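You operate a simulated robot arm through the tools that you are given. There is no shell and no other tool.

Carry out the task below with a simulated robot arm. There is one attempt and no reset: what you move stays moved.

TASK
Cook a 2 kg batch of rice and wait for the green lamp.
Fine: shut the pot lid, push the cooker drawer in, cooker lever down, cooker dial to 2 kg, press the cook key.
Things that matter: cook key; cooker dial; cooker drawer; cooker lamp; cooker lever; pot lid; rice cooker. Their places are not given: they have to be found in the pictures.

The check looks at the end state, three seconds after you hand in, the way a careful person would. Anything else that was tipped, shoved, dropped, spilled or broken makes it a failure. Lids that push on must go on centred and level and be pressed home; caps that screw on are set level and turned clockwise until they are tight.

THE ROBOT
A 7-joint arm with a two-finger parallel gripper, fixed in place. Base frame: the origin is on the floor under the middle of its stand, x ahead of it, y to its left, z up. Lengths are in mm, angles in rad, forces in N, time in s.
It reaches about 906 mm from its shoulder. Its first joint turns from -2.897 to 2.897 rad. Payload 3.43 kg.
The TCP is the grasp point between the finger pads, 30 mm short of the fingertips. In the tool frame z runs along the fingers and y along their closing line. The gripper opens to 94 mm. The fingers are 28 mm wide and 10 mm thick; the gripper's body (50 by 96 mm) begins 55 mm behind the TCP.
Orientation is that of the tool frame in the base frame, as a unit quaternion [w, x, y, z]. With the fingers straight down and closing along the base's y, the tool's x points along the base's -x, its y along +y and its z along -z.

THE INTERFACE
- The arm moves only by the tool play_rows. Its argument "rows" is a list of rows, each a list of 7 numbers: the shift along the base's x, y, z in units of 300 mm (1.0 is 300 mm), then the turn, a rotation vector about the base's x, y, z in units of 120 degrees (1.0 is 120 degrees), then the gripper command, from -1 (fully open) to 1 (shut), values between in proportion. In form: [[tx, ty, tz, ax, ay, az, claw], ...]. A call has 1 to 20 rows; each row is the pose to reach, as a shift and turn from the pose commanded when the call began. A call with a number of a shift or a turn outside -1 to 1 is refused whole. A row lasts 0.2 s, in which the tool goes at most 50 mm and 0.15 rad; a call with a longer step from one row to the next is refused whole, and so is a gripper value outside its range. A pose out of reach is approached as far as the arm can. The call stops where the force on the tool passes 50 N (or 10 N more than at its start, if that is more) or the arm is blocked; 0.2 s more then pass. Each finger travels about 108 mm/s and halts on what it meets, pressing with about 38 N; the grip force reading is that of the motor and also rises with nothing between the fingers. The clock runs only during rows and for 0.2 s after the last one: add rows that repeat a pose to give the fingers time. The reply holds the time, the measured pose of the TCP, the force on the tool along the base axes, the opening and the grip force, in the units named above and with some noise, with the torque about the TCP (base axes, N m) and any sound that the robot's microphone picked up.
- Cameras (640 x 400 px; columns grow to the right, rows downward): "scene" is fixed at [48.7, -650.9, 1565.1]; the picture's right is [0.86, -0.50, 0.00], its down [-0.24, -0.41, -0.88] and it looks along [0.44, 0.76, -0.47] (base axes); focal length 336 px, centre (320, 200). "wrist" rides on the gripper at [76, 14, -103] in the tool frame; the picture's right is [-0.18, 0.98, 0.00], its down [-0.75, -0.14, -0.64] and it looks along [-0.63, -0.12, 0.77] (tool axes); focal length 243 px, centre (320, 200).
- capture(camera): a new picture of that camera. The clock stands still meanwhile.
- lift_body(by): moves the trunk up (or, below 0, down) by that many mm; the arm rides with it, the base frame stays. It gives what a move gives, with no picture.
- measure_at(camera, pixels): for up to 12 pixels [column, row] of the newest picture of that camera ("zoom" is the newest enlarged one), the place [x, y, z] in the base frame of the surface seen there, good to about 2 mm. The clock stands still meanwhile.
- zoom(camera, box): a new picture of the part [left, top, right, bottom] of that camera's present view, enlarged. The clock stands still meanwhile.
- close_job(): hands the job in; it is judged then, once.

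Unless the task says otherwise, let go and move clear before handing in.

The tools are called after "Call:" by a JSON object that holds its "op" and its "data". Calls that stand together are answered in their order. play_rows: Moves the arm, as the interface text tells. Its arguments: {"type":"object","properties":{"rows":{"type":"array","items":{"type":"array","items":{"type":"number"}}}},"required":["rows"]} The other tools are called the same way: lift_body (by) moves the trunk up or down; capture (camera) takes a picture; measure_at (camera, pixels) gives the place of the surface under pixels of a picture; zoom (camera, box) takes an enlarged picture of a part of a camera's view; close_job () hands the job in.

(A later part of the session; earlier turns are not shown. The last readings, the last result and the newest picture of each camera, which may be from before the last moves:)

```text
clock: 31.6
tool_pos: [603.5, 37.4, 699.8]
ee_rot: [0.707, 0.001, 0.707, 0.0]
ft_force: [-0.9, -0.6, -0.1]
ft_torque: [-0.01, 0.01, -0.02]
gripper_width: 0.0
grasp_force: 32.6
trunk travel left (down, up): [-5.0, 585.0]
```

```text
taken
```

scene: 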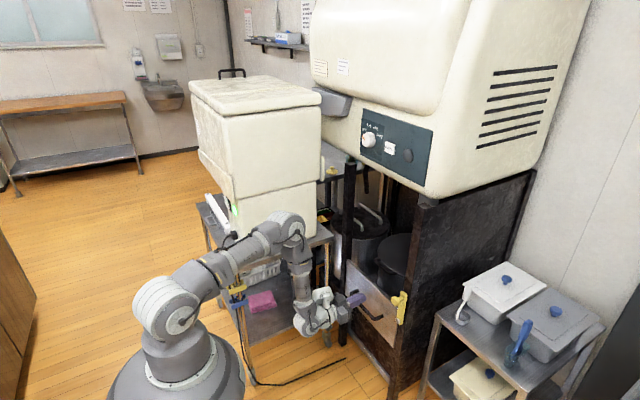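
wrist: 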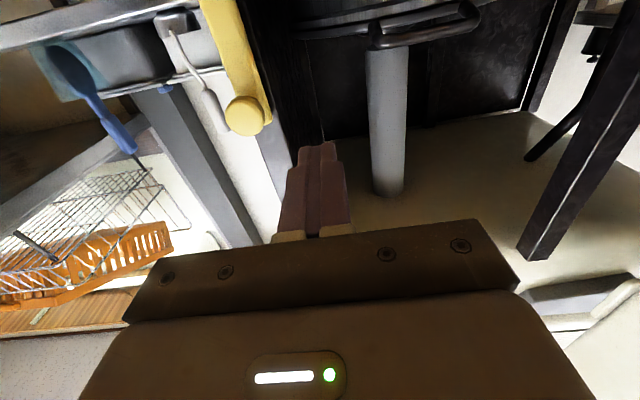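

The knob shows at (247,115) to the right of the fingers from above (base -y side). I'll move the fingertips in beside it, then push gently towards -y.

Call:
{"op": "play_rows", "data": {"rows": [[0.12, -0.03, -0.01, 0, 0, 0, 1], [0.24, -0.06, -0.026, 0, 0, 0, 1], [0.338, -0.075, -0.026, 0, 0, 0, 1], [0.338, -0.1, -0.026, 0, 0, 0, 1], [0.338, -0.12, -0.026, 0, 0, 0, 1], [0.338, -0.135, -0.026, 0, 0, 0, 1], [0.338, -0.15, -0.026, 0, 0, 0, 1]]}}

Call:
{"op": "capture", "data": {"camera": "wrist"}}

Call:
{"op": "zoom", "data": {"camera": "scene", "box": [320, 250, 460, 350]}}

```text
clock: 33.1
tool_pos: [705.7, -4.9, 693.8]
ee_rot: [0.707, 0.0, 0.707, 0.001]
ft_force: [-1.2, 12.6, 0.9]
ft_torque: [-0.02, -0.04, 0.22]
gripper_width: 0.1
grasp_force: 32.6
trunk travel left (down, up): [-5.0, 585.0]
```

```text
taken
```

wrist: 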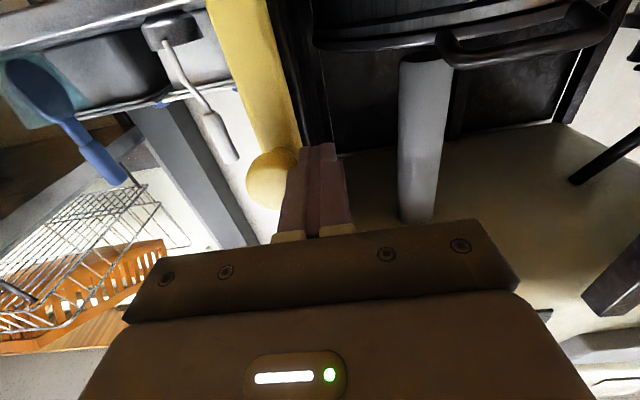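

```text
4.00 times, centred on (390, 300) of scene
```

zoom: 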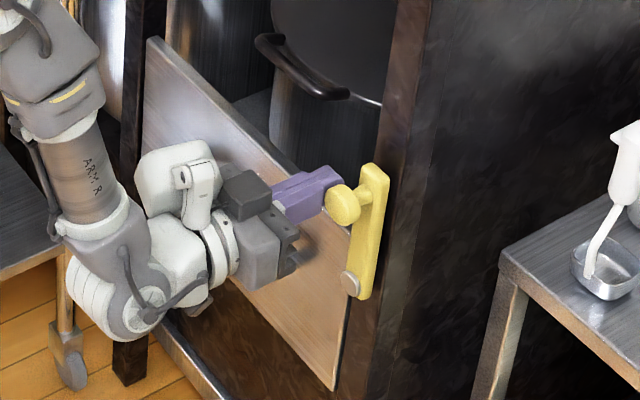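

Contact: 12.6 N back from the knob at y≈-5, and the lever hasn't moved yet. I'll push slightly further to see whether it gives this way.

Call:
{"op": "play_rows", "data": {"rows": [[0, -0.015, 0, 0, 0, 0, 1], [0, -0.03, 0, 0, 0, 0, 1], [0, -0.045, 0, 0, 0, 0, 1], [0, -0.06, 0, 0, 0, 0, 1]]}}

Call:
{"op": "zoom", "data": {"camera": "scene", "box": [320, 250, 460, 350]}}

```text
clock: 33.8
tool_pos: [705.3, -6.1, 694.5]
ee_rot: [0.708, -0.004, 0.706, 0.01]
ft_force: [-7.3, 35.5, 1.2]
ft_torque: [-0.01, -0.08, 0.5]
gripper_width: 0.0
grasp_force: 32.4
trunk travel left (down, up): [-5.0, 585.0]
stopped in row 3: the force on the tool passed its limit at 54 N (the readings are from after the stop); the commanded pose is now the measured one
```

```text
4.00 times, centred on (390, 300) of scene
```

zoom: 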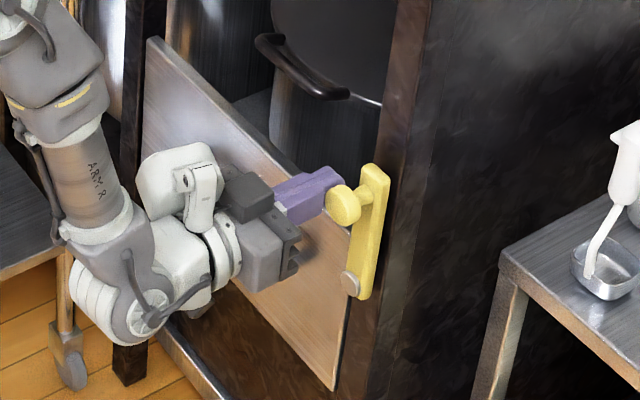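

The lever is at a hard stop in that direction, so it must swing towards +y, across the drawer. I'll back out and go round to the knob's other side.

Call:
{"op": "play_rows", "data": {"rows": [[0, 0.05, 0, 0, 0, 0, 1], [-0.12, 0.05, 0, 0, 0, 0, 1], [-0.25, 0.0, 0, 0, 0, 0, 1], [-0.25, -0.12, 0, 0, 0, 0, 1], [-0.25, -0.23, 0, 0, 0, 0, 1], [-0.12, -0.23, 0, 0, 0, 0, 1], [0, -0.23, 0, 0, 0, 0, 1], [0, -0.23, 0, 0, 0, 0, 1]]}}

Call:
{"op": "zoom", "data": {"camera": "scene", "box": [320, 250, 460, 350]}}

Call:
{"op": "capture", "data": {"camera": "wrist"}}

```text
clock: 35.6
tool_pos: [706.0, -81.8, 693.1]
ee_rot: [0.707, 0.0, 0.707, 0.003]
ft_force: [-0.5, -0.3, 0.3]
ft_torque: [-0.04, 0.0, -0.05]
gripper_width: 0.0
grasp_force: 33.3
trunk travel left (down, up): [-5.0, 585.0]
```

```text
4.00 times, centred on (390, 300) of scene
```

zoom: 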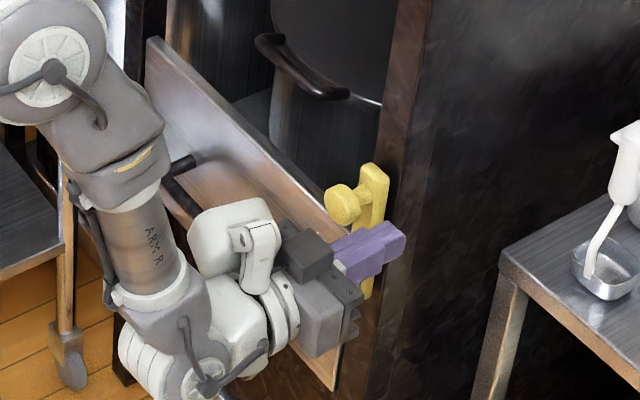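

```text
taken
```

wrist: 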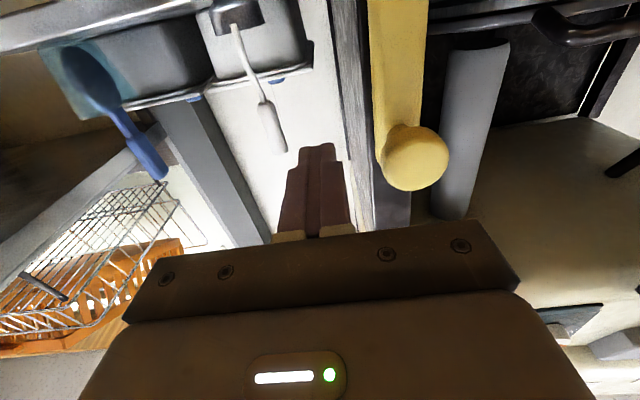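

The fingers are now on the knob's -y side with a small gap. I'll push towards +y along the lever's arc to about 30°.

Call:
{"op": "play_rows", "data": {"rows": [[0, 0.05, -0.002, 0, 0, 0, 1], [0, 0.083, -0.004, 0, 0, 0, 1], [0, 0.115, 0.002, 0, 0, 0, 1], [0, 0.148, 0.006, 0, 0, 0, 1], [0, 0.182, 0.006, 0, 0, 0, 1], [0, 0.215, 0.005, 0, 0, 0, 1], [0, 0.248, -0.001, 0, 0, 0, 1], [0, 0.28, -0.008, 0, 0, 0, 1]]}}

Call:
{"op": "zoom", "data": {"camera": "scene", "box": [320, 250, 460, 350]}}

Call:
{"op": "capture", "data": {"camera": "wrist"}}

```text
clock: 37.4
tool_pos: [706.8, 1.4, 691.3]
ee_rot: [0.707, -0.001, 0.707, 0.004]
ft_force: [-0.2, 0.3, 0.6]
ft_torque: [0.02, 0.0, 0.01]
gripper_width: 0.0
grasp_force: 33.2
trunk travel left (down, up): [-5.0, 585.0]
```

```text
4.00 times, centred on (390, 300) of scene
```

zoom: 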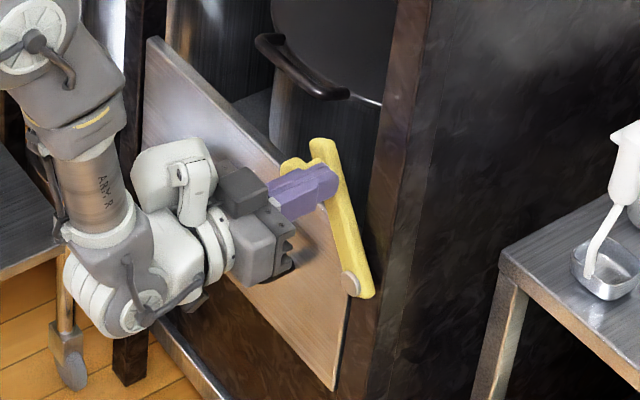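

```text
taken
```

wrist: 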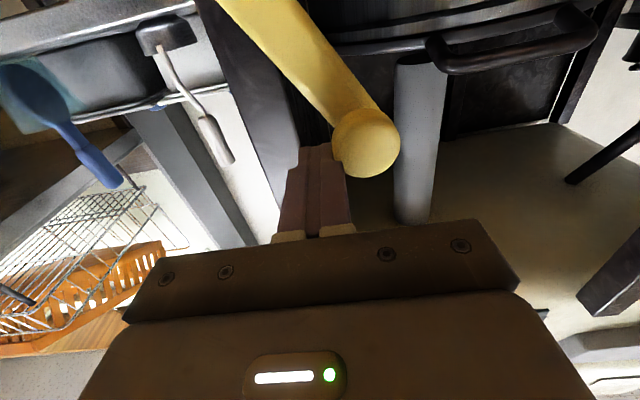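

The lever moves freely this way. I'll keep following the arc down to about horizontal and a little past.

Call:
{"op": "play_rows", "data": {"rows": [[0, 0.032, -0.012, 0, 0, 0, 1], [0, 0.062, -0.025, 0, 0, 0, 1], [0, 0.09, -0.04, 0, 0, 0, 1], [0, 0.117, -0.057, 0, 0, 0, 1], [0, 0.142, -0.077, 0, 0, 0, 1], [0, 0.165, -0.098, 0, 0, 0, 1], [0, 0.187, -0.121, 0, 0, 0, 1], [0, 0.207, -0.146, 0, 0, 0, 1], [0, 0.225, -0.174, 0, 0, 0, 1], [0, 0.24, -0.202, 0, 0, 0, 1], [0, 0.253, -0.232, 0, 0, 0, 1], [0, 0.263, -0.263, 0, 0, 0, 1], [0, 0.271, -0.296, 0, 0, 0, 1], [0, 0.276, -0.329, 0, 0, 0, 1]]}}

Call:
{"op": "zoom", "data": {"camera": "scene", "box": [320, 250, 460, 350]}}

Call:
{"op": "capture", "data": {"camera": "wrist"}}

```text
clock: 40.3
tool_pos: [710.2, 82.6, 611.9]
ee_rot: [0.719, 0.001, 0.695, 0.004]
ft_force: [-4.9, -1.5, 24.6]
ft_torque: [-0.03, -0.23, -0.26]
gripper_width: 0.0
grasp_force: 33.1
trunk travel left (down, up): [-5.0, 585.0]
stopped in row 14: the force on the tool passed its limit at 58 N (the readings are from after the stop); the commanded pose is now the measured one
```

```text
4.00 times, centred on (390, 300) of scene
```

zoom: 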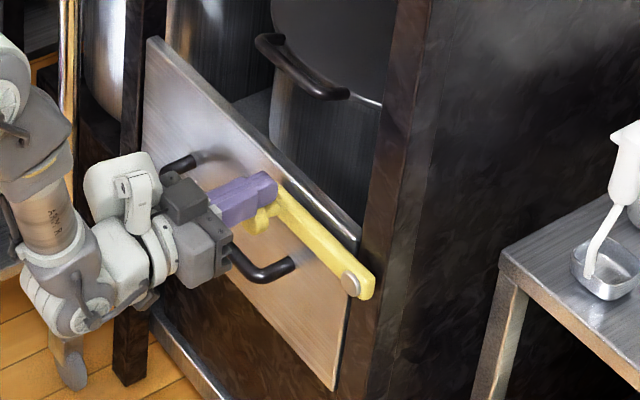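

```text
taken
```

wrist: 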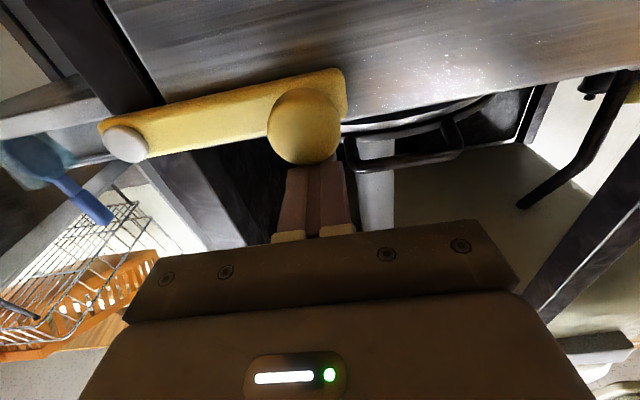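

The push stopped with the lever lying horizontal across the drawer front. I'll back off upwards and measure whether it's really at its lower stop.

Call:
{"op": "play_rows", "data": {"rows": [[0, 0, 0.03, 0, 0, 0, 1], [-0.05, 0, 0.1, 0, 0, 0, 1], [-0.2, 0, 0.15, 0, 0, 0, 1], [-0.35, 0, 0.2, 0, 0, 0, 1], [-0.35, 0, 0.2, 0, 0, 0, 1]]}}

Call:
{"op": "capture", "data": {"camera": "scene"}}

Call:
{"op": "zoom", "data": {"camera": "scene", "box": [320, 250, 460, 350]}}

Call:
{"op": "measure_at", "data": {"camera": "zoom", "pixels": [[350, 285], [300, 225], [325, 255], [280, 200], [265, 218], [320, 225], [340, 245], [370, 275]]}}

Call:
{"op": "capture", "data": {"camera": "wrist"}}

```text
clock: 41.5
tool_pos: [604.4, 82.6, 667.4]
ee_rot: [0.714, 0.0, 0.7, 0.004]
ft_force: [-0.1, -0.3, -0.5]
ft_torque: [0.02, 0.0, 0.03]
gripper_width: 0.0
grasp_force: 33.1
trunk travel left (down, up): [-5.0, 585.0]
```

```text
taken
```

scene: 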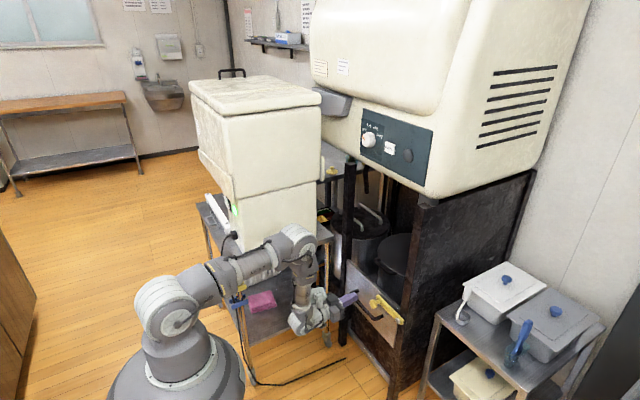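

```text
4.00 times, centred on (390, 300) of scene
```

zoom: 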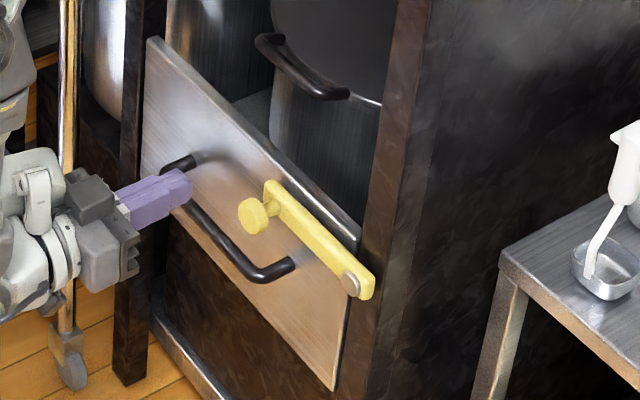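

```text
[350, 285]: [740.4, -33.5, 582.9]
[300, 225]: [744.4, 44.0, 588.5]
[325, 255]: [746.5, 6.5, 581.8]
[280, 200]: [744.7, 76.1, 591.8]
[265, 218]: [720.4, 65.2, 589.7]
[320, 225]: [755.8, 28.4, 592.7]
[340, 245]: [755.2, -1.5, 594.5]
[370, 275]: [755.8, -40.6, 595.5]
```

```text
taken
```

wrist: 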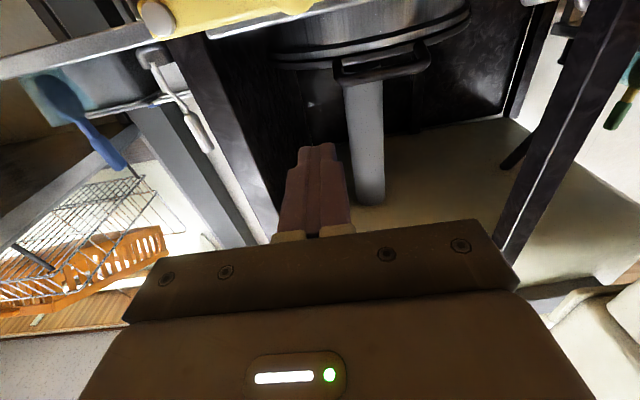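

The lever's top edge reads z≈593–595 along its length, so it's lying against its lower stop. Next is the panel; before raising the trunk I'll check the elbow's clearance from the white box.

Call:
{"op": "measure_at", "data": {"camera": "scene", "pixels": [[300, 240], [265, 262], [240, 275], [320, 300], [165, 310], [305, 255], [310, 235], [290, 232]]}}

Call:
{"op": "zoom", "data": {"camera": "scene", "box": [345, 110, 435, 190]}}

Call:
{"op": "measure_at", "data": {"camera": "zoom", "pixels": [[170, 150], [130, 130], [190, 190], [200, 150], [150, 110], [190, 100], [220, 110], [245, 140], [260, 200], [310, 200], [400, 240], [300, 280]]}}

```text
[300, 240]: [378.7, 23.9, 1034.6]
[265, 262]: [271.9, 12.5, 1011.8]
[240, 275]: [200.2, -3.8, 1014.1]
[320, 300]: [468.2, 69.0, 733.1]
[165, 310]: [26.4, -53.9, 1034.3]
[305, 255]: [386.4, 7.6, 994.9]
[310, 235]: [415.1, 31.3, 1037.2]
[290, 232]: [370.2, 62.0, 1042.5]
```

```text
5.00 times, centred on (390, 150) of scene
```

zoom: 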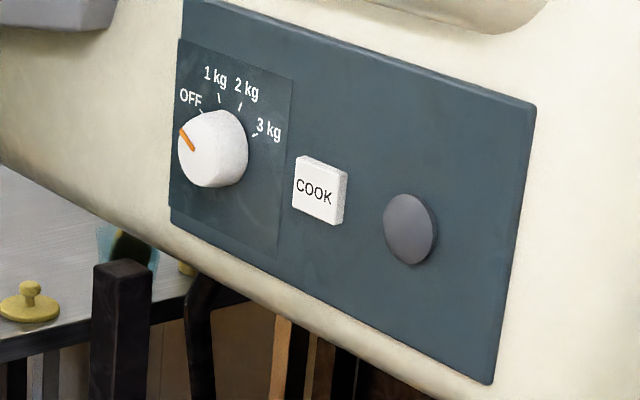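

```text
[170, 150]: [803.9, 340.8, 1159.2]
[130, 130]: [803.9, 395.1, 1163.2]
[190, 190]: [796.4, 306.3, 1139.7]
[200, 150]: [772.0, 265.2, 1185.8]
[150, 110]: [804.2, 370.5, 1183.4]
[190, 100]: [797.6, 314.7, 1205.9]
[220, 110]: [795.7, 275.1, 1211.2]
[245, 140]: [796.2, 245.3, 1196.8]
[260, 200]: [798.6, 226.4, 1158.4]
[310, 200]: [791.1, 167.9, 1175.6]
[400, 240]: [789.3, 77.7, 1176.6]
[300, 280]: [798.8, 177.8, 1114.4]
```

The elbow is well clear of the box (y≤62). I'll zoom further on the dial to work out its centre, the pointer angle and the tick marks.

Call:
{"op": "zoom", "data": {"camera": "scene", "box": [366, 118, 406, 156]}}

Call:
{"op": "measure_at", "data": {"camera": "zoom", "pixels": [[115, 240], [200, 240], [130, 200], [75, 155], [60, 240], [150, 160], [180, 310], [100, 300], [240, 180], [250, 260], [70, 180], [105, 215]]}}

Call:
{"op": "measure_at", "data": {"camera": "zoom", "pixels": [[125, 115], [200, 85], [265, 95], [300, 165], [330, 180], [90, 95], [175, 35], [290, 40], [400, 270], [480, 290], [440, 330], [440, 240]]}}

```text
10.53 times, centred on (386, 137) of scene
```

zoom: 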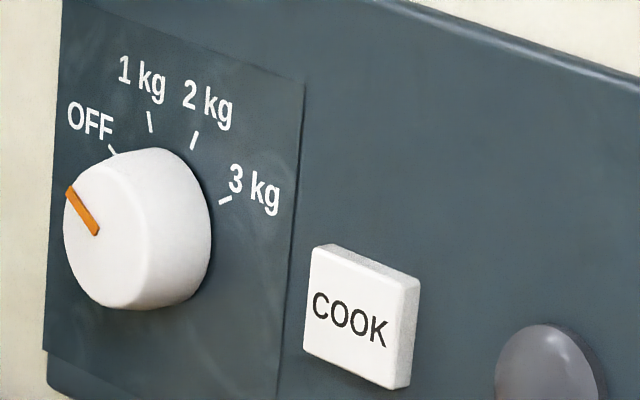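

```text
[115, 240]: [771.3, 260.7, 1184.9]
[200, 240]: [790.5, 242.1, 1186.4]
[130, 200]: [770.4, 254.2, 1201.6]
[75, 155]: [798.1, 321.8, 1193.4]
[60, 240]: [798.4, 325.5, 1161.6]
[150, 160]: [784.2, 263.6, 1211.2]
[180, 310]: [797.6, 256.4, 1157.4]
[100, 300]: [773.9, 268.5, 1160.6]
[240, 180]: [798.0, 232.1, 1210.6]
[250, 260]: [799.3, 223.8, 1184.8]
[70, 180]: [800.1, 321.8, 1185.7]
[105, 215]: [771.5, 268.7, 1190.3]
```

```text
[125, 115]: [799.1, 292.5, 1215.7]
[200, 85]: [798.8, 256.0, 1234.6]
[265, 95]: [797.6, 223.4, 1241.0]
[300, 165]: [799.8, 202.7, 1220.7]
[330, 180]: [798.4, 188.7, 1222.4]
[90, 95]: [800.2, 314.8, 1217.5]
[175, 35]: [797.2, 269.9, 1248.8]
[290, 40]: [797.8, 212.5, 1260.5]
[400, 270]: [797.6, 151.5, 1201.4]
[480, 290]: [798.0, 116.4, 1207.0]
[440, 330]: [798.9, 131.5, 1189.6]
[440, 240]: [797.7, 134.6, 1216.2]
```

Working from the tick marks, the dial centre is about (y 268, z 1186) with its face at x≈771 and the panel at x≈798. OFF lies at about -62° and 2 kg at about +21°, so the dial needs about +82° about +x. I'll raise the trunk and check for parts that jut out around the panel.

Call:
{"op": "lift_body", "data": {"by": 220}}

Call:
{"op": "measure_at", "data": {"camera": "scene", "pixels": [[335, 105], [345, 112], [325, 95], [350, 95], [420, 100], [440, 60], [380, 95], [355, 125], [338, 118], [320, 90], [400, 20], [450, 90]]}}

Call:
{"op": "capture", "data": {"camera": "scene"}}

```text
clock: 43.9
tool_pos: [604.1, 83.5, 885.8]
ee_rot: [0.714, 0.0, 0.7, 0.004]
ft_force: [0.0, -0.1, 0.7]
ft_torque: [0.01, -0.02, 0.0]
gripper_width: 0.1
grasp_force: 32.8
trunk travel left (down, up): [-225.0, 365.0]
```

```text
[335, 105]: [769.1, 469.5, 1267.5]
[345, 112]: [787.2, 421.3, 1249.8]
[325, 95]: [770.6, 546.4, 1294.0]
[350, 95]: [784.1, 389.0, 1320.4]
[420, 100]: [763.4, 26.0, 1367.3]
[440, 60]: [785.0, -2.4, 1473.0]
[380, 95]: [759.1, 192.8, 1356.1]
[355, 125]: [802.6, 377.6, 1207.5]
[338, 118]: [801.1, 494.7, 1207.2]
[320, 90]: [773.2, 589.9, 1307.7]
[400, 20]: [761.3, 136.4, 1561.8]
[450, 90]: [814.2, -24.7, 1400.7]
```

```text
taken
```

scene: 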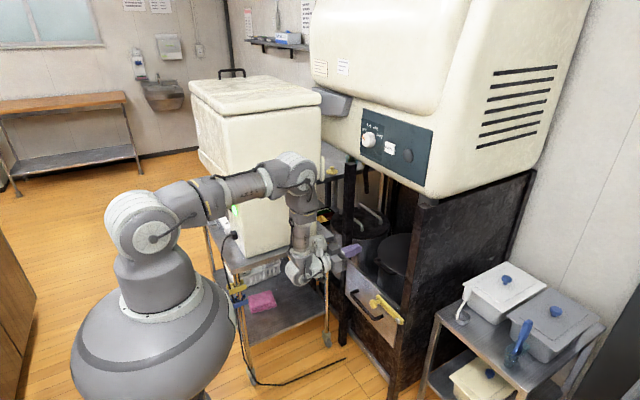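

The cooker's upper body juts out to x≈759 only above z≈1320, so the dial at z≈1186 is accessible. I'll move in front of it with the gripper open and pre-turned by -41° about x, leaving room for the turn.

Call:
{"op": "play_rows", "data": {"rows": [[0.017, 0.068, 0.111, -0.038, 0.001, 0, 1], [0.034, 0.137, 0.222, -0.0759, 0.0021, 0, 1], [0.051, 0.205, 0.333, -0.1139, 0.0032, 0, 0], [0.068, 0.273, 0.444, -0.1519, 0.0042, 0, -1], [0.085, 0.342, 0.555, -0.1898, 0.0053, 0, -1], [0.102, 0.41, 0.666, -0.2278, 0.0063, 0, -1], [0.119, 0.478, 0.777, -0.2658, 0.0074, 0, -1], [0.136, 0.547, 0.888, -0.3037, 0.0084, 0, -1], [0.153, 0.615, 0.999, -0.3417, 0.0095, 0, -1], [0.153, 0.615, 0.999, -0.3417, 0.0095, 0, -1]]}}

Call:
{"op": "capture", "data": {"camera": "wrist"}}

Call:
{"op": "capture", "data": {"camera": "scene"}}

```text
clock: 46.1
tool_pos: [651.7, 269.6, 1186.5]
ee_rot: [0.662, -0.25, 0.664, -0.241]
ft_force: [-0.1, 0.9, -1.1]
ft_torque: [0.0, 0.0, 0.03]
gripper_width: 94.0
grasp_force: 0.1
trunk travel left (down, up): [-225.0, 365.0]
```

```text
taken
```

wrist: 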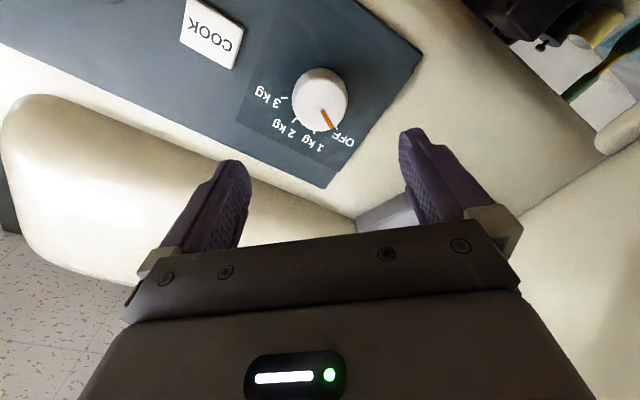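

```text
taken
```

scene: 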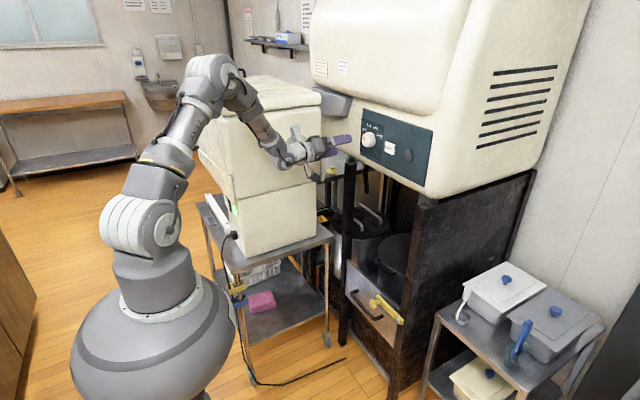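

The wrist picture shows the dial (320,98) with its orange pointer at OFF, between the open fingers. I'll zoom in and measure its centre and the ticks from here.

Call:
{"op": "zoom", "data": {"camera": "wrist", "box": [230, 40, 390, 180]}}

Call:
{"op": "measure_at", "data": {"camera": "wrist", "pixels": [[318, 95], [325, 112], [333, 128], [296, 100], [345, 95], [312, 75], [320, 120], [290, 97], [296, 121], [315, 132], [337, 135], [208, 35]]}}

```text
2.86 times, centred on (310, 110) of wrist
```

zoom: 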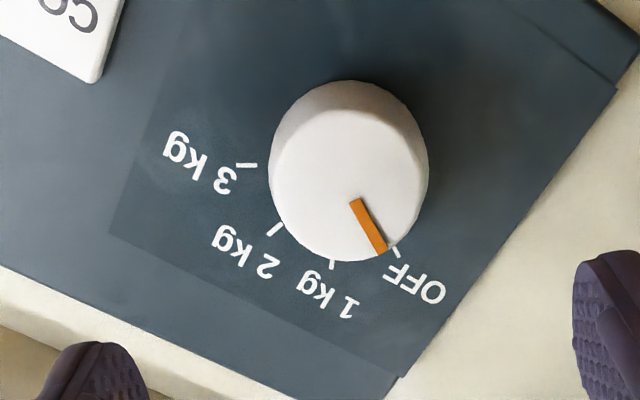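

```text
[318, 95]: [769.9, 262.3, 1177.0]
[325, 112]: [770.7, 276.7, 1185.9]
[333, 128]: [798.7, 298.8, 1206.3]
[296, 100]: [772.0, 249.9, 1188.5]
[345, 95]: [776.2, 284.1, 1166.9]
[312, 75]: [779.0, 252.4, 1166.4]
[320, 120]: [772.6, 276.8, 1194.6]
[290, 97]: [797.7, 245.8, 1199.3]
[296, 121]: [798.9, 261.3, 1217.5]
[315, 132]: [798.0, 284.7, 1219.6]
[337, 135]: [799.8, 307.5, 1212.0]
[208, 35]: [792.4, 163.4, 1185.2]
```

Now the exact tick ends and the dial's rim from this zoom.

Call:
{"op": "measure_at", "data": {"camera": "zoom", "pixels": [[240, 165], [252, 164], [272, 234], [279, 225], [332, 267], [331, 261], [397, 255], [391, 246], [350, 188], [275, 185], [422, 185], [348, 258]]}}

Call:
{"op": "measure_at", "data": {"camera": "zoom", "pixels": [[356, 203], [381, 249], [348, 115], [300, 130], [400, 130], [300, 240], [400, 235], [70, 40], [100, 70], [600, 60]]}}

```text
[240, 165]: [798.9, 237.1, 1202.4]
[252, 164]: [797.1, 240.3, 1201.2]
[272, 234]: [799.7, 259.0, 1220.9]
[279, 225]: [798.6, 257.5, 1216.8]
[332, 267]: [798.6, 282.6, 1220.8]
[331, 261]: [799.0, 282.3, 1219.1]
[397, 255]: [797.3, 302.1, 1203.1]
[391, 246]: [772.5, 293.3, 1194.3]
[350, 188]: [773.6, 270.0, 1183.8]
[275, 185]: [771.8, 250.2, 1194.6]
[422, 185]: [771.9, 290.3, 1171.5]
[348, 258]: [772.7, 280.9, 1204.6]
```

```text
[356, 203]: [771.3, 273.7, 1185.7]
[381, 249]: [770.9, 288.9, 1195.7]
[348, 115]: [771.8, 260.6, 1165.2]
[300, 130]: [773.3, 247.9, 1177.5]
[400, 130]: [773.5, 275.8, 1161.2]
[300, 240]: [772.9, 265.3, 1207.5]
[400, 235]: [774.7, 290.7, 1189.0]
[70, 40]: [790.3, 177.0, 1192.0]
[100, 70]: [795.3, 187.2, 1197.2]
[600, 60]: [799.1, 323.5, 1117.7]
```

The dial's centre is (y 270, z 1184), radius about 23 mm, its pointer is at about -59°, and the ticks lie near -60/-19/+19/+60°. I'll advance so the pads straddle the dial, then grip it.

Call:
{"op": "play_rows", "data": {"rows": [[0.1, 0.002, -0.008, 0, 0, 0, -1], [0.2, 0.002, -0.008, 0, 0, 0, -1], [0.29, 0.002, -0.008, 0, 0, 0, -1], [0.34, 0.002, -0.008, 0, 0, 0, -1], [0.355, 0.002, -0.008, 0, 0, 0, -1], [0.355, 0.002, -0.008, 0, 0, 0, -1]]}}

Call:
{"op": "capture", "data": {"camera": "wrist"}}

Call:
{"op": "zoom", "data": {"camera": "scene", "box": [320, 100, 420, 190]}}

```text
clock: 47.5
tool_pos: [757.6, 268.0, 1183.6]
ee_rot: [0.663, -0.249, 0.664, -0.242]
ft_force: [0.3, 0.1, -0.2]
ft_torque: [-0.01, -0.02, -0.01]
gripper_width: 94.0
grasp_force: 0.0
trunk travel left (down, up): [-225.0, 365.0]
```

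```text
taken
```

wrist: 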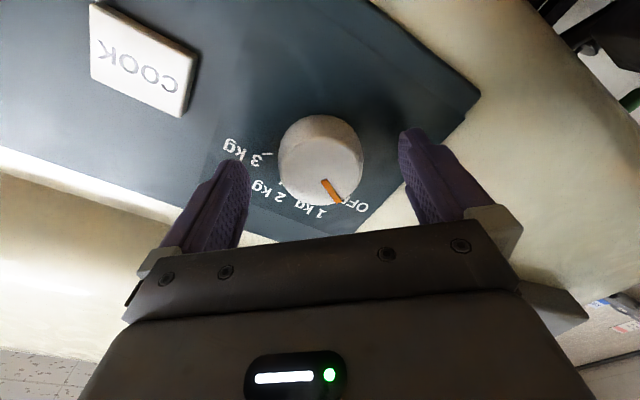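

```text
4.44 times, centred on (370, 145) of scene
```

zoom: 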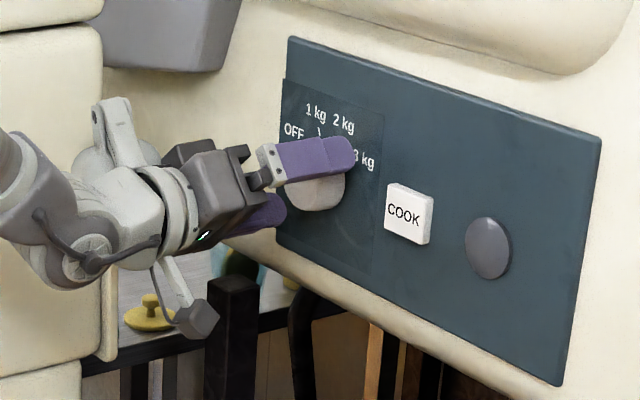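

The pads straddle the dial with the fingertips just short of the panel. I'll close on it now.

Call:
{"op": "play_rows", "data": {"rows": [[0, 0.005, 0, 0, 0, 0, -0.2], [0, 0.005, 0, 0, 0, 0, 0.2], [0, 0.005, 0, 0, 0, 0, 1], [0, 0.005, 0, 0, 0, 0, 1], [0, 0.005, 0, 0, 0, 0, 1]]}}

Call:
{"op": "capture", "data": {"camera": "wrist"}}

```text
clock: 48.7
tool_pos: [758.7, 268.9, 1184.9]
ee_rot: [0.663, -0.25, 0.663, -0.241]
ft_force: [2.7, -3.4, 4.4]
ft_torque: [0.06, -0.08, -0.3]
gripper_width: 50.8
grasp_force: 45.0
trunk travel left (down, up): [-225.0, 365.0]
```

```text
taken
```

wrist: 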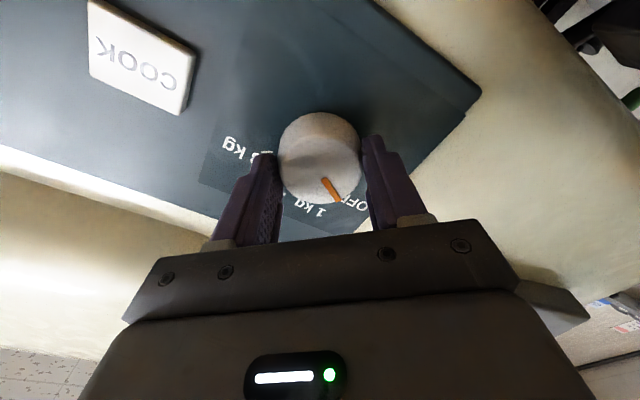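

The dial is held (50.8 mm, low side forces). I'll turn it +79° about x in steps.

Call:
{"op": "play_rows", "data": {"rows": [[0, 0, 0, 0.0658, 0, 0, 1], [0, 0, 0, 0.1317, 0, 0, 1], [0, 0, 0, 0.1975, 0, 0, 1], [0, 0, 0, 0.2633, 0, 0, 1], [0, 0, 0, 0.3292, 0, 0, 1], [0, 0, 0, 0.395, 0, 0, 1], [0, 0, 0, 0.4608, 0, 0, 1], [0, 0, 0, 0.5267, 0, 0, 1], [0, 0, 0, 0.5925, 0, 0, 1], [0, 0, 0, 0.6583, 0, 0, 1], [0, 0, 0, 0.6583, 0, 0, 1]]}}

Call:
{"op": "capture", "data": {"camera": "wrist"}}

Call:
{"op": "zoom", "data": {"camera": "scene", "box": [320, 100, 420, 190]}}

```text
clock: 51.1
tool_pos: [757.5, 269.5, 1183.7]
ee_rot: [0.67, 0.229, 0.665, 0.236]
ft_force: [6.8, 6.0, 8.8]
ft_torque: [-0.01, -0.07, 0.47]
gripper_width: 50.8
grasp_force: 44.8
trunk travel left (down, up): [-225.0, 365.0]
```

```text
taken
```

wrist: 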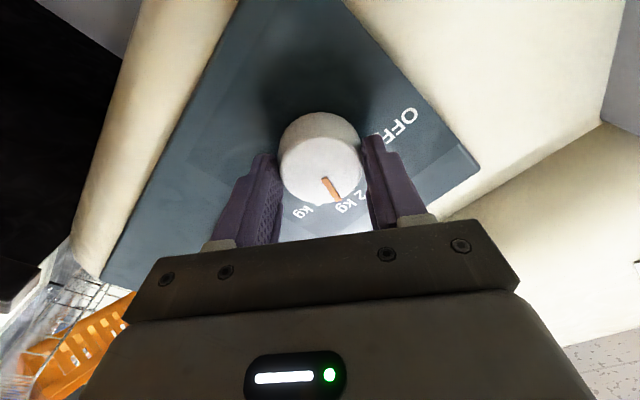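

```text
4.44 times, centred on (370, 145) of scene
```

zoom: 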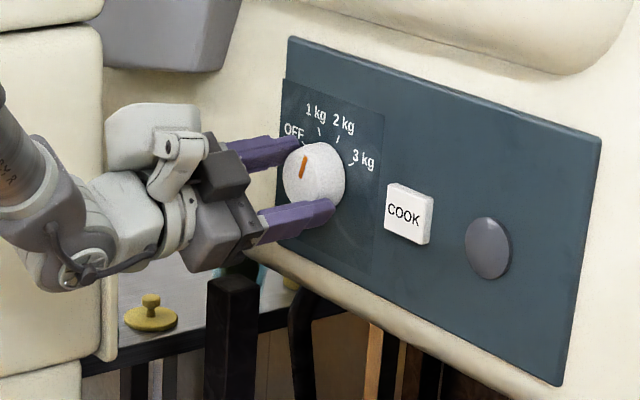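

The dial turned with the gripper and the pointer now looks close to 2 kg. I'll measure the pointer before letting go.

Call:
{"op": "zoom", "data": {"camera": "wrist", "box": [270, 100, 370, 230]}}

Call:
{"op": "measure_at", "data": {"camera": "wrist", "pixels": [[324, 178], [331, 190], [337, 202], [322, 160], [356, 150], [284, 165]]}}

```text
3.08 times, centred on (320, 165) of wrist
```

zoom: 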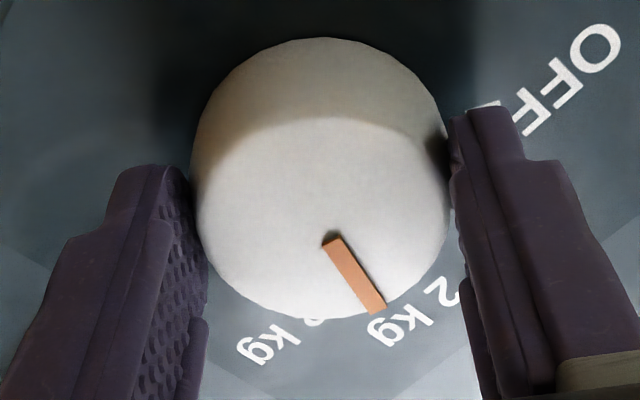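

```text
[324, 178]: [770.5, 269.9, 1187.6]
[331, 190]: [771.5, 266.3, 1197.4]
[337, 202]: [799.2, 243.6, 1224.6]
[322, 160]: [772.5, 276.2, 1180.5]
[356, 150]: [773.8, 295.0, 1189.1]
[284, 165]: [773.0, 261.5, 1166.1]
```

I'll measure the pointer's two ends directly in the zoom.

Call:
{"op": "measure_at", "data": {"camera": "zoom", "pixels": [[333, 243], [345, 262], [358, 282], [368, 298], [374, 306], [198, 200], [443, 200], [320, 320], [320, 120]]}}

```text
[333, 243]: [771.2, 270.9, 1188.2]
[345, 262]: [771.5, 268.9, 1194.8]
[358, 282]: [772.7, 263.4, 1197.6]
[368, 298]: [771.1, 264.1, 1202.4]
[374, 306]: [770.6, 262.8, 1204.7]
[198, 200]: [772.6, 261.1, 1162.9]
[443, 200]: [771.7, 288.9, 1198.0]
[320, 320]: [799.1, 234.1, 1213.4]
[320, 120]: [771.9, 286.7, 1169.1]
```

The pointer's tip is about 20° right of vertical from the dial's centre, matching the 2 kg tick (~19°). I'll let go, back off and check it again.

Call:
{"op": "play_rows", "data": {"rows": [[0, 0, 0, 0, 0, 0, 0.3], [0, 0, 0, 0, 0, 0, -0.5], [0, 0, 0, 0, 0, 0, -1], [-0.05, 0, 0, 0, 0, 0, -1], [-0.18, 0, 0, 0, 0, 0, -1], [-0.33, 0, 0, 0, 0, 0, -1], [-0.45, 0, 0, 0, 0, 0, -1], [-0.45, 0, 0, 0, 0, 0, -1]]}}

Call:
{"op": "capture", "data": {"camera": "wrist"}}

Call:
{"op": "zoom", "data": {"camera": "scene", "box": [350, 110, 430, 180]}}

```text
clock: 52.9
tool_pos: [621.8, 269.4, 1183.6]
ee_rot: [0.67, 0.229, 0.665, 0.236]
ft_force: [0.3, -0.2, 0.6]
ft_torque: [-0.02, 0.02, 0.0]
gripper_width: 93.8
grasp_force: 0.0
trunk travel left (down, up): [-225.0, 365.0]
```

```text
taken
```

wrist: 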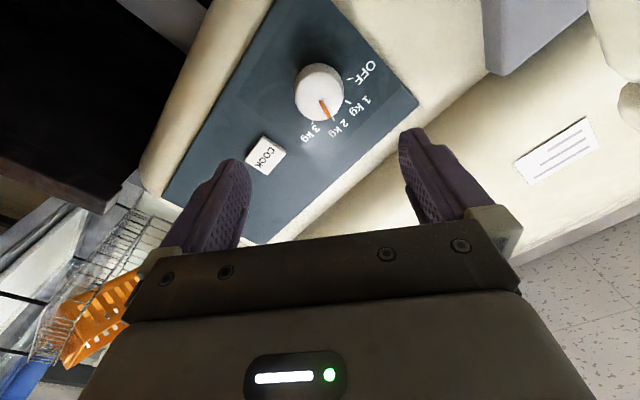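

```text
5.71 times, centred on (390, 145) of scene
```

zoom: 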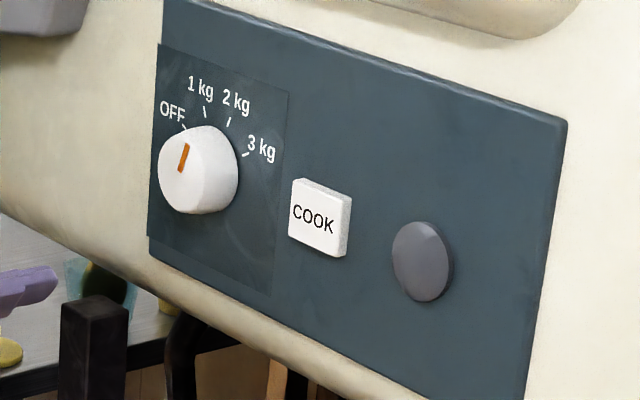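

Call:
{"op": "zoom", "data": {"camera": "wrist", "box": [280, 50, 380, 150]}}

Call:
{"op": "zoom", "data": {"camera": "wrist", "box": [270, 40, 390, 160]}}

```text
4.00 times, centred on (330, 100) of wrist
```

zoom: 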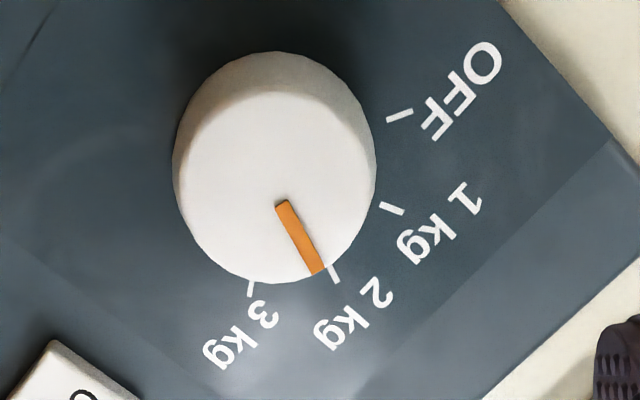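

```text
3.33 times, centred on (330, 100) of wrist
```

zoom: 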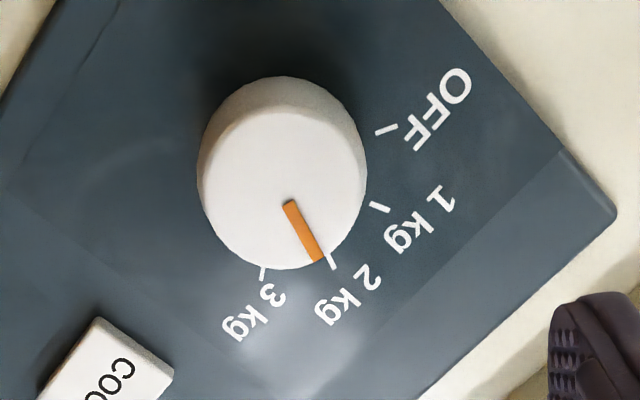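

The pointer lines up with the 2 kg tick in the wrist zoom. I'll confirm with measured points and take the COOK key's position too.

Call:
{"op": "measure_at", "data": {"camera": "zoom", "pixels": [[290, 205], [303, 232], [316, 257], [205, 180], [363, 180], [285, 265], [285, 110], [330, 255], [335, 267], [372, 203], [388, 211], [262, 272]]}}

Call:
{"op": "measure_at", "data": {"camera": "wrist", "pixels": [[265, 155], [248, 158], [267, 140], [283, 152], [264, 172], [256, 148], [275, 162], [290, 180], [240, 140]]}}

```text
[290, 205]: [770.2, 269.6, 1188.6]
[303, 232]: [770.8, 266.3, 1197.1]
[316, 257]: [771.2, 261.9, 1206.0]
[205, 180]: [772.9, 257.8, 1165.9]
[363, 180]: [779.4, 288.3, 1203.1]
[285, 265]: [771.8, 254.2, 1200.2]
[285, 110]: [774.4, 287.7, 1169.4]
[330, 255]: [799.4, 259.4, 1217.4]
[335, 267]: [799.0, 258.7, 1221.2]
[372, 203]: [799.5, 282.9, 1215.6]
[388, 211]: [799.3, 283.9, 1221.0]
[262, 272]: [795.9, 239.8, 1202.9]
```

```text
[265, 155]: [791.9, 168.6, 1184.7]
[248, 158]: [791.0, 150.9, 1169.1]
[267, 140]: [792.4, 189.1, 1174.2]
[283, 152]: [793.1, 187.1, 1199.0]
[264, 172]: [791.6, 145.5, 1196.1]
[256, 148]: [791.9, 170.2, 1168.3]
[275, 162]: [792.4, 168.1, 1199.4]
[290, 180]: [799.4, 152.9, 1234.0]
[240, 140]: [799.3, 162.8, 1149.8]
```

The pointer is at about +21°, on the 2 kg mark. The COOK key's centre is about (792,168,1184). I'll shut the fingers, level the hand and line up in front of the key.

Call:
{"op": "play_rows", "data": {"rows": [[0.04, -0.0676, 0, -0.064, 0, 0, -0.4], [0.09, -0.1352, 0, -0.128, 0, 0, 0.3], [0.14, -0.2028, 0.001, -0.192, 0, 0, 1], [0.2, -0.2704, 0.001, -0.256, 0, 0, 1], [0.261, -0.338, 0.001, -0.32, 0, 0, 1], [0.261, -0.338, 0.001, -0.32, 0, 0, 1]]}}

Call:
{"op": "capture", "data": {"camera": "wrist"}}

Call:
{"op": "zoom", "data": {"camera": "scene", "box": [340, 100, 440, 190]}}

```text
clock: 54.3
tool_pos: [701.3, 167.7, 1184.4]
ee_rot: [0.708, -0.006, 0.706, 0.004]
ft_force: [0.1, 0.3, -0.6]
ft_torque: [0.02, 0.0, -0.01]
gripper_width: 0.1
grasp_force: 32.7
trunk travel left (down, up): [-225.0, 365.0]
```

```text
taken
```

wrist: 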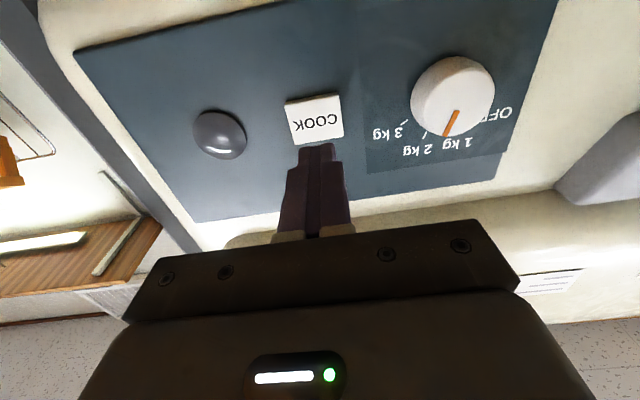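

```text
4.44 times, centred on (390, 145) of scene
```

zoom: 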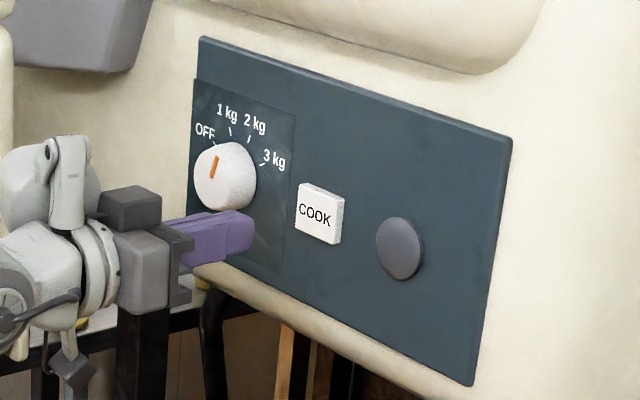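

The shut fingertips are lined up with the COOK key (314,118). I'll confirm its centre from this view and then press.

Call:
{"op": "measure_at", "data": {"camera": "wrist", "pixels": [[289, 105], [335, 98], [340, 133], [298, 140], [314, 118], [220, 135]]}}

Call:
{"op": "play_rows", "data": {"rows": [[0.1, 0.002, 0, 0, 0, 0, 1], [0.17, 0.002, 0, 0, 0, 0, 1], [0.185, 0.002, 0, 0, 0, 0, 1], [0.195, 0.002, 0, 0, 0, 0, 1], [0.203, 0.002, 0, 0, 0, 0, 1], [0.21, 0.002, 0, 0, 0, 0, 1], [0.217, 0.002, 0, 0, 0, 0, 1]]}}

Call:
{"op": "capture", "data": {"camera": "scene"}}

Call:
{"op": "capture", "data": {"camera": "wrist"}}

```text
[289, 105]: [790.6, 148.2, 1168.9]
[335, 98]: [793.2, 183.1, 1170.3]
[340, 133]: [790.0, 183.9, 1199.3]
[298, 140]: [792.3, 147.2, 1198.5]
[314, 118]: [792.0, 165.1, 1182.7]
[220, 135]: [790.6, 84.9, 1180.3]
```

```text
clock: 55.9
tool_pos: [764.3, 168.3, 1183.6]
ee_rot: [0.708, -0.005, 0.706, 0.004]
ft_force: [-1.6, -0.2, 1.3]
ft_torque: [0.02, 0.02, 0.0]
gripper_width: 0.0
grasp_force: 33.4
trunk travel left (down, up): [-225.0, 365.0]
heard: click
```

```text
taken
```

scene: 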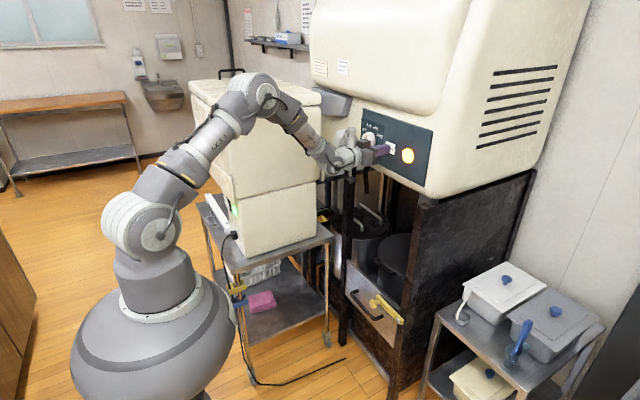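

```text
taken
```

wrist: 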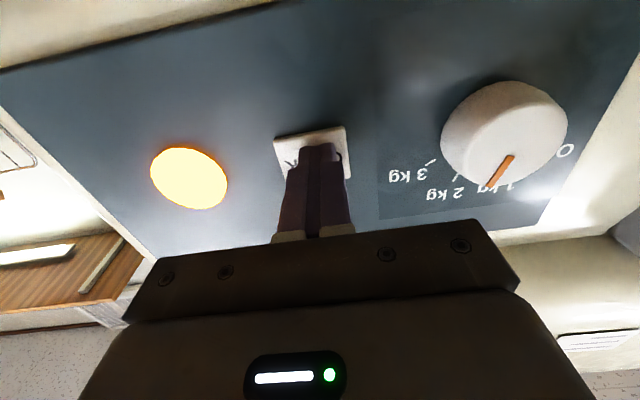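

There was a click and the lamp turned amber (407,156), so it's cooking. I'll back off and wait for the lamp to turn green.

Call:
{"op": "play_rows", "data": {"rows": [[-0.05, 0, 0, 0, 0, 0, 1], [-0.18, 0, 0, 0, 0, 0, 1], [-0.33, 0, 0, 0, 0, 0, 1], [-0.45, 0, 0, 0, 0, 0, 1], [-0.6, 0, 0, 0, 0, 0, 1], [-0.75, 0, 0, 0, 0, 0, 1], [-0.75, 0, 0, 0, 0, 0, 1], [-0.75, 0, 0, 0, 0, 0, 1], [-0.75, 0, 0, 0, 0, 0, 1], [-0.75, 0, 0, 0, 0, 0, 1], [-0.75, 0, 0, 0, 0, 0, 1], [-0.75, 0, 0, 0, 0, 0, 1], [-0.75, 0, 0, 0, 0, 0, 1], [-0.75, 0, 0, 0, 0, 0, 1], [-0.75, 0, 0, 0, 0, 0, 1], [-0.75, 0, 0, 0, 0, 0, 1], [-0.75, 0, 0, 0, 0, 0, 1], [-0.75, 0, 0, 0, 0, 0, 1], [-0.75, 0, 0, 0, 0, 0, 1], [-0.75, 0, 0, 0, 0, 0, 1]]}}

Call:
{"op": "capture", "data": {"camera": "scene"}}

Call:
{"op": "capture", "data": {"camera": "wrist"}}

```text
clock: 60.1
tool_pos: [541.5, 167.6, 1183.1]
ee_rot: [0.709, -0.005, 0.706, 0.004]
ft_force: [0.2, 0.0, 0.4]
ft_torque: [-0.04, 0.05, 0.0]
gripper_width: 0.1
grasp_force: 32.5
trunk travel left (down, up): [-225.0, 365.0]
```

```text
taken
```

scene: 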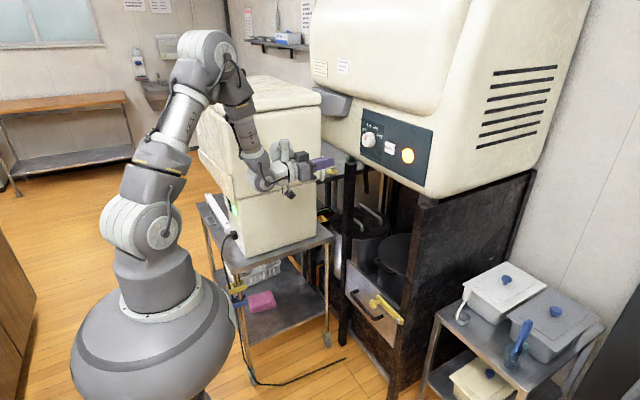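

```text
taken
```

wrist: 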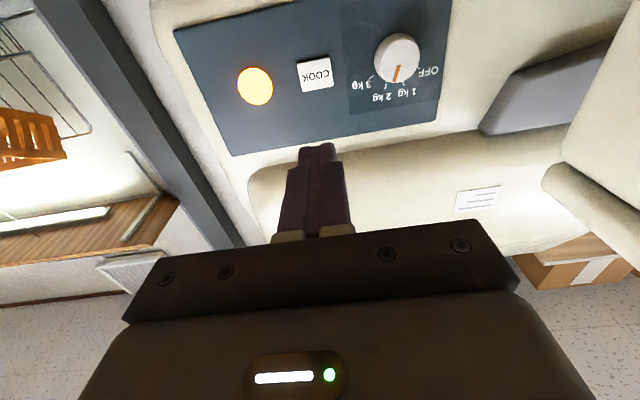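

The lamp is still amber (254,86). The arm is clear, so I'll keep waiting while holding still.

Call:
{"op": "play_rows", "data": {"rows": [[0, 0, 0, 0, 0, 0, 1], [0, 0, 0, 0, 0, 0, 1], [0, 0, 0, 0, 0, 0, 1], [0, 0, 0, 0, 0, 0, 1], [0, 0, 0, 0, 0, 0, 1], [0, 0, 0, 0, 0, 0, 1], [0, 0, 0, 0, 0, 0, 1], [0, 0, 0, 0, 0, 0, 1], [0, 0, 0, 0, 0, 0, 1], [0, 0, 0, 0, 0, 0, 1], [0, 0, 0, 0, 0, 0, 1], [0, 0, 0, 0, 0, 0, 1], [0, 0, 0, 0, 0, 0, 1], [0, 0, 0, 0, 0, 0, 1], [0, 0, 0, 0, 0, 0, 1], [0, 0, 0, 0, 0, 0, 1], [0, 0, 0, 0, 0, 0, 1], [0, 0, 0, 0, 0, 0, 1], [0, 0, 0, 0, 0, 0, 1], [0, 0, 0, 0, 0, 0, 1]]}}

Call:
{"op": "capture", "data": {"camera": "wrist"}}

```text
clock: 64.3
tool_pos: [542.1, 168.4, 1182.5]
ee_rot: [0.708, -0.005, 0.706, 0.005]
ft_force: [-0.6, -0.3, 0.3]
ft_torque: [-0.02, 0.0, -0.01]
gripper_width: 0.3
grasp_force: 32.8
trunk travel left (down, up): [-225.0, 365.0]
```

```text
taken
```

wrist: 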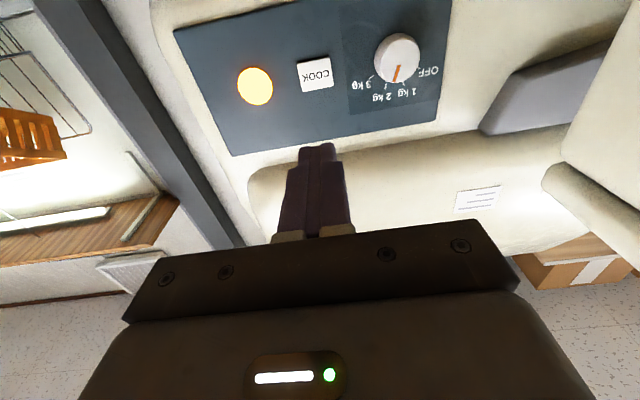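

It's still amber at 64 s. I'll wait longer.

Call:
{"op": "play_rows", "data": {"rows": [[0, 0, 0, 0, 0, 0, 1], [0, 0, 0, 0, 0, 0, 1], [0, 0, 0, 0, 0, 0, 1], [0, 0, 0, 0, 0, 0, 1], [0, 0, 0, 0, 0, 0, 1], [0, 0, 0, 0, 0, 0, 1], [0, 0, 0, 0, 0, 0, 1], [0, 0, 0, 0, 0, 0, 1], [0, 0, 0, 0, 0, 0, 1], [0, 0, 0, 0, 0, 0, 1], [0, 0, 0, 0, 0, 0, 1], [0, 0, 0, 0, 0, 0, 1], [0, 0, 0, 0, 0, 0, 1], [0, 0, 0, 0, 0, 0, 1], [0, 0, 0, 0, 0, 0, 1], [0, 0, 0, 0, 0, 0, 1], [0, 0, 0, 0, 0, 0, 1], [0, 0, 0, 0, 0, 0, 1], [0, 0, 0, 0, 0, 0, 1], [0, 0, 0, 0, 0, 0, 1]]}}

Call:
{"op": "capture", "data": {"camera": "wrist"}}

Call:
{"op": "zoom", "data": {"camera": "scene", "box": [320, 110, 460, 350]}}

```text
clock: 68.5
tool_pos: [541.1, 167.2, 1184.2]
ee_rot: [0.708, -0.005, 0.706, 0.004]
ft_force: [0.2, -1.0, 0.1]
ft_torque: [0.01, 0.01, -0.01]
gripper_width: 0.0
grasp_force: 33.6
trunk travel left (down, up): [-225.0, 365.0]
```

```text
taken
```

wrist: 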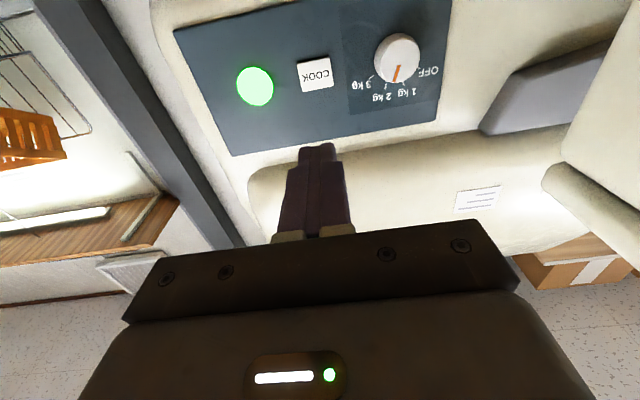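

```text
1.67 times, centred on (390, 230) of scene
```

zoom: 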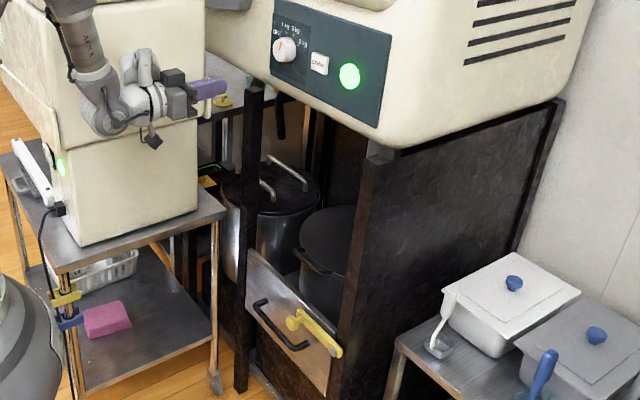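

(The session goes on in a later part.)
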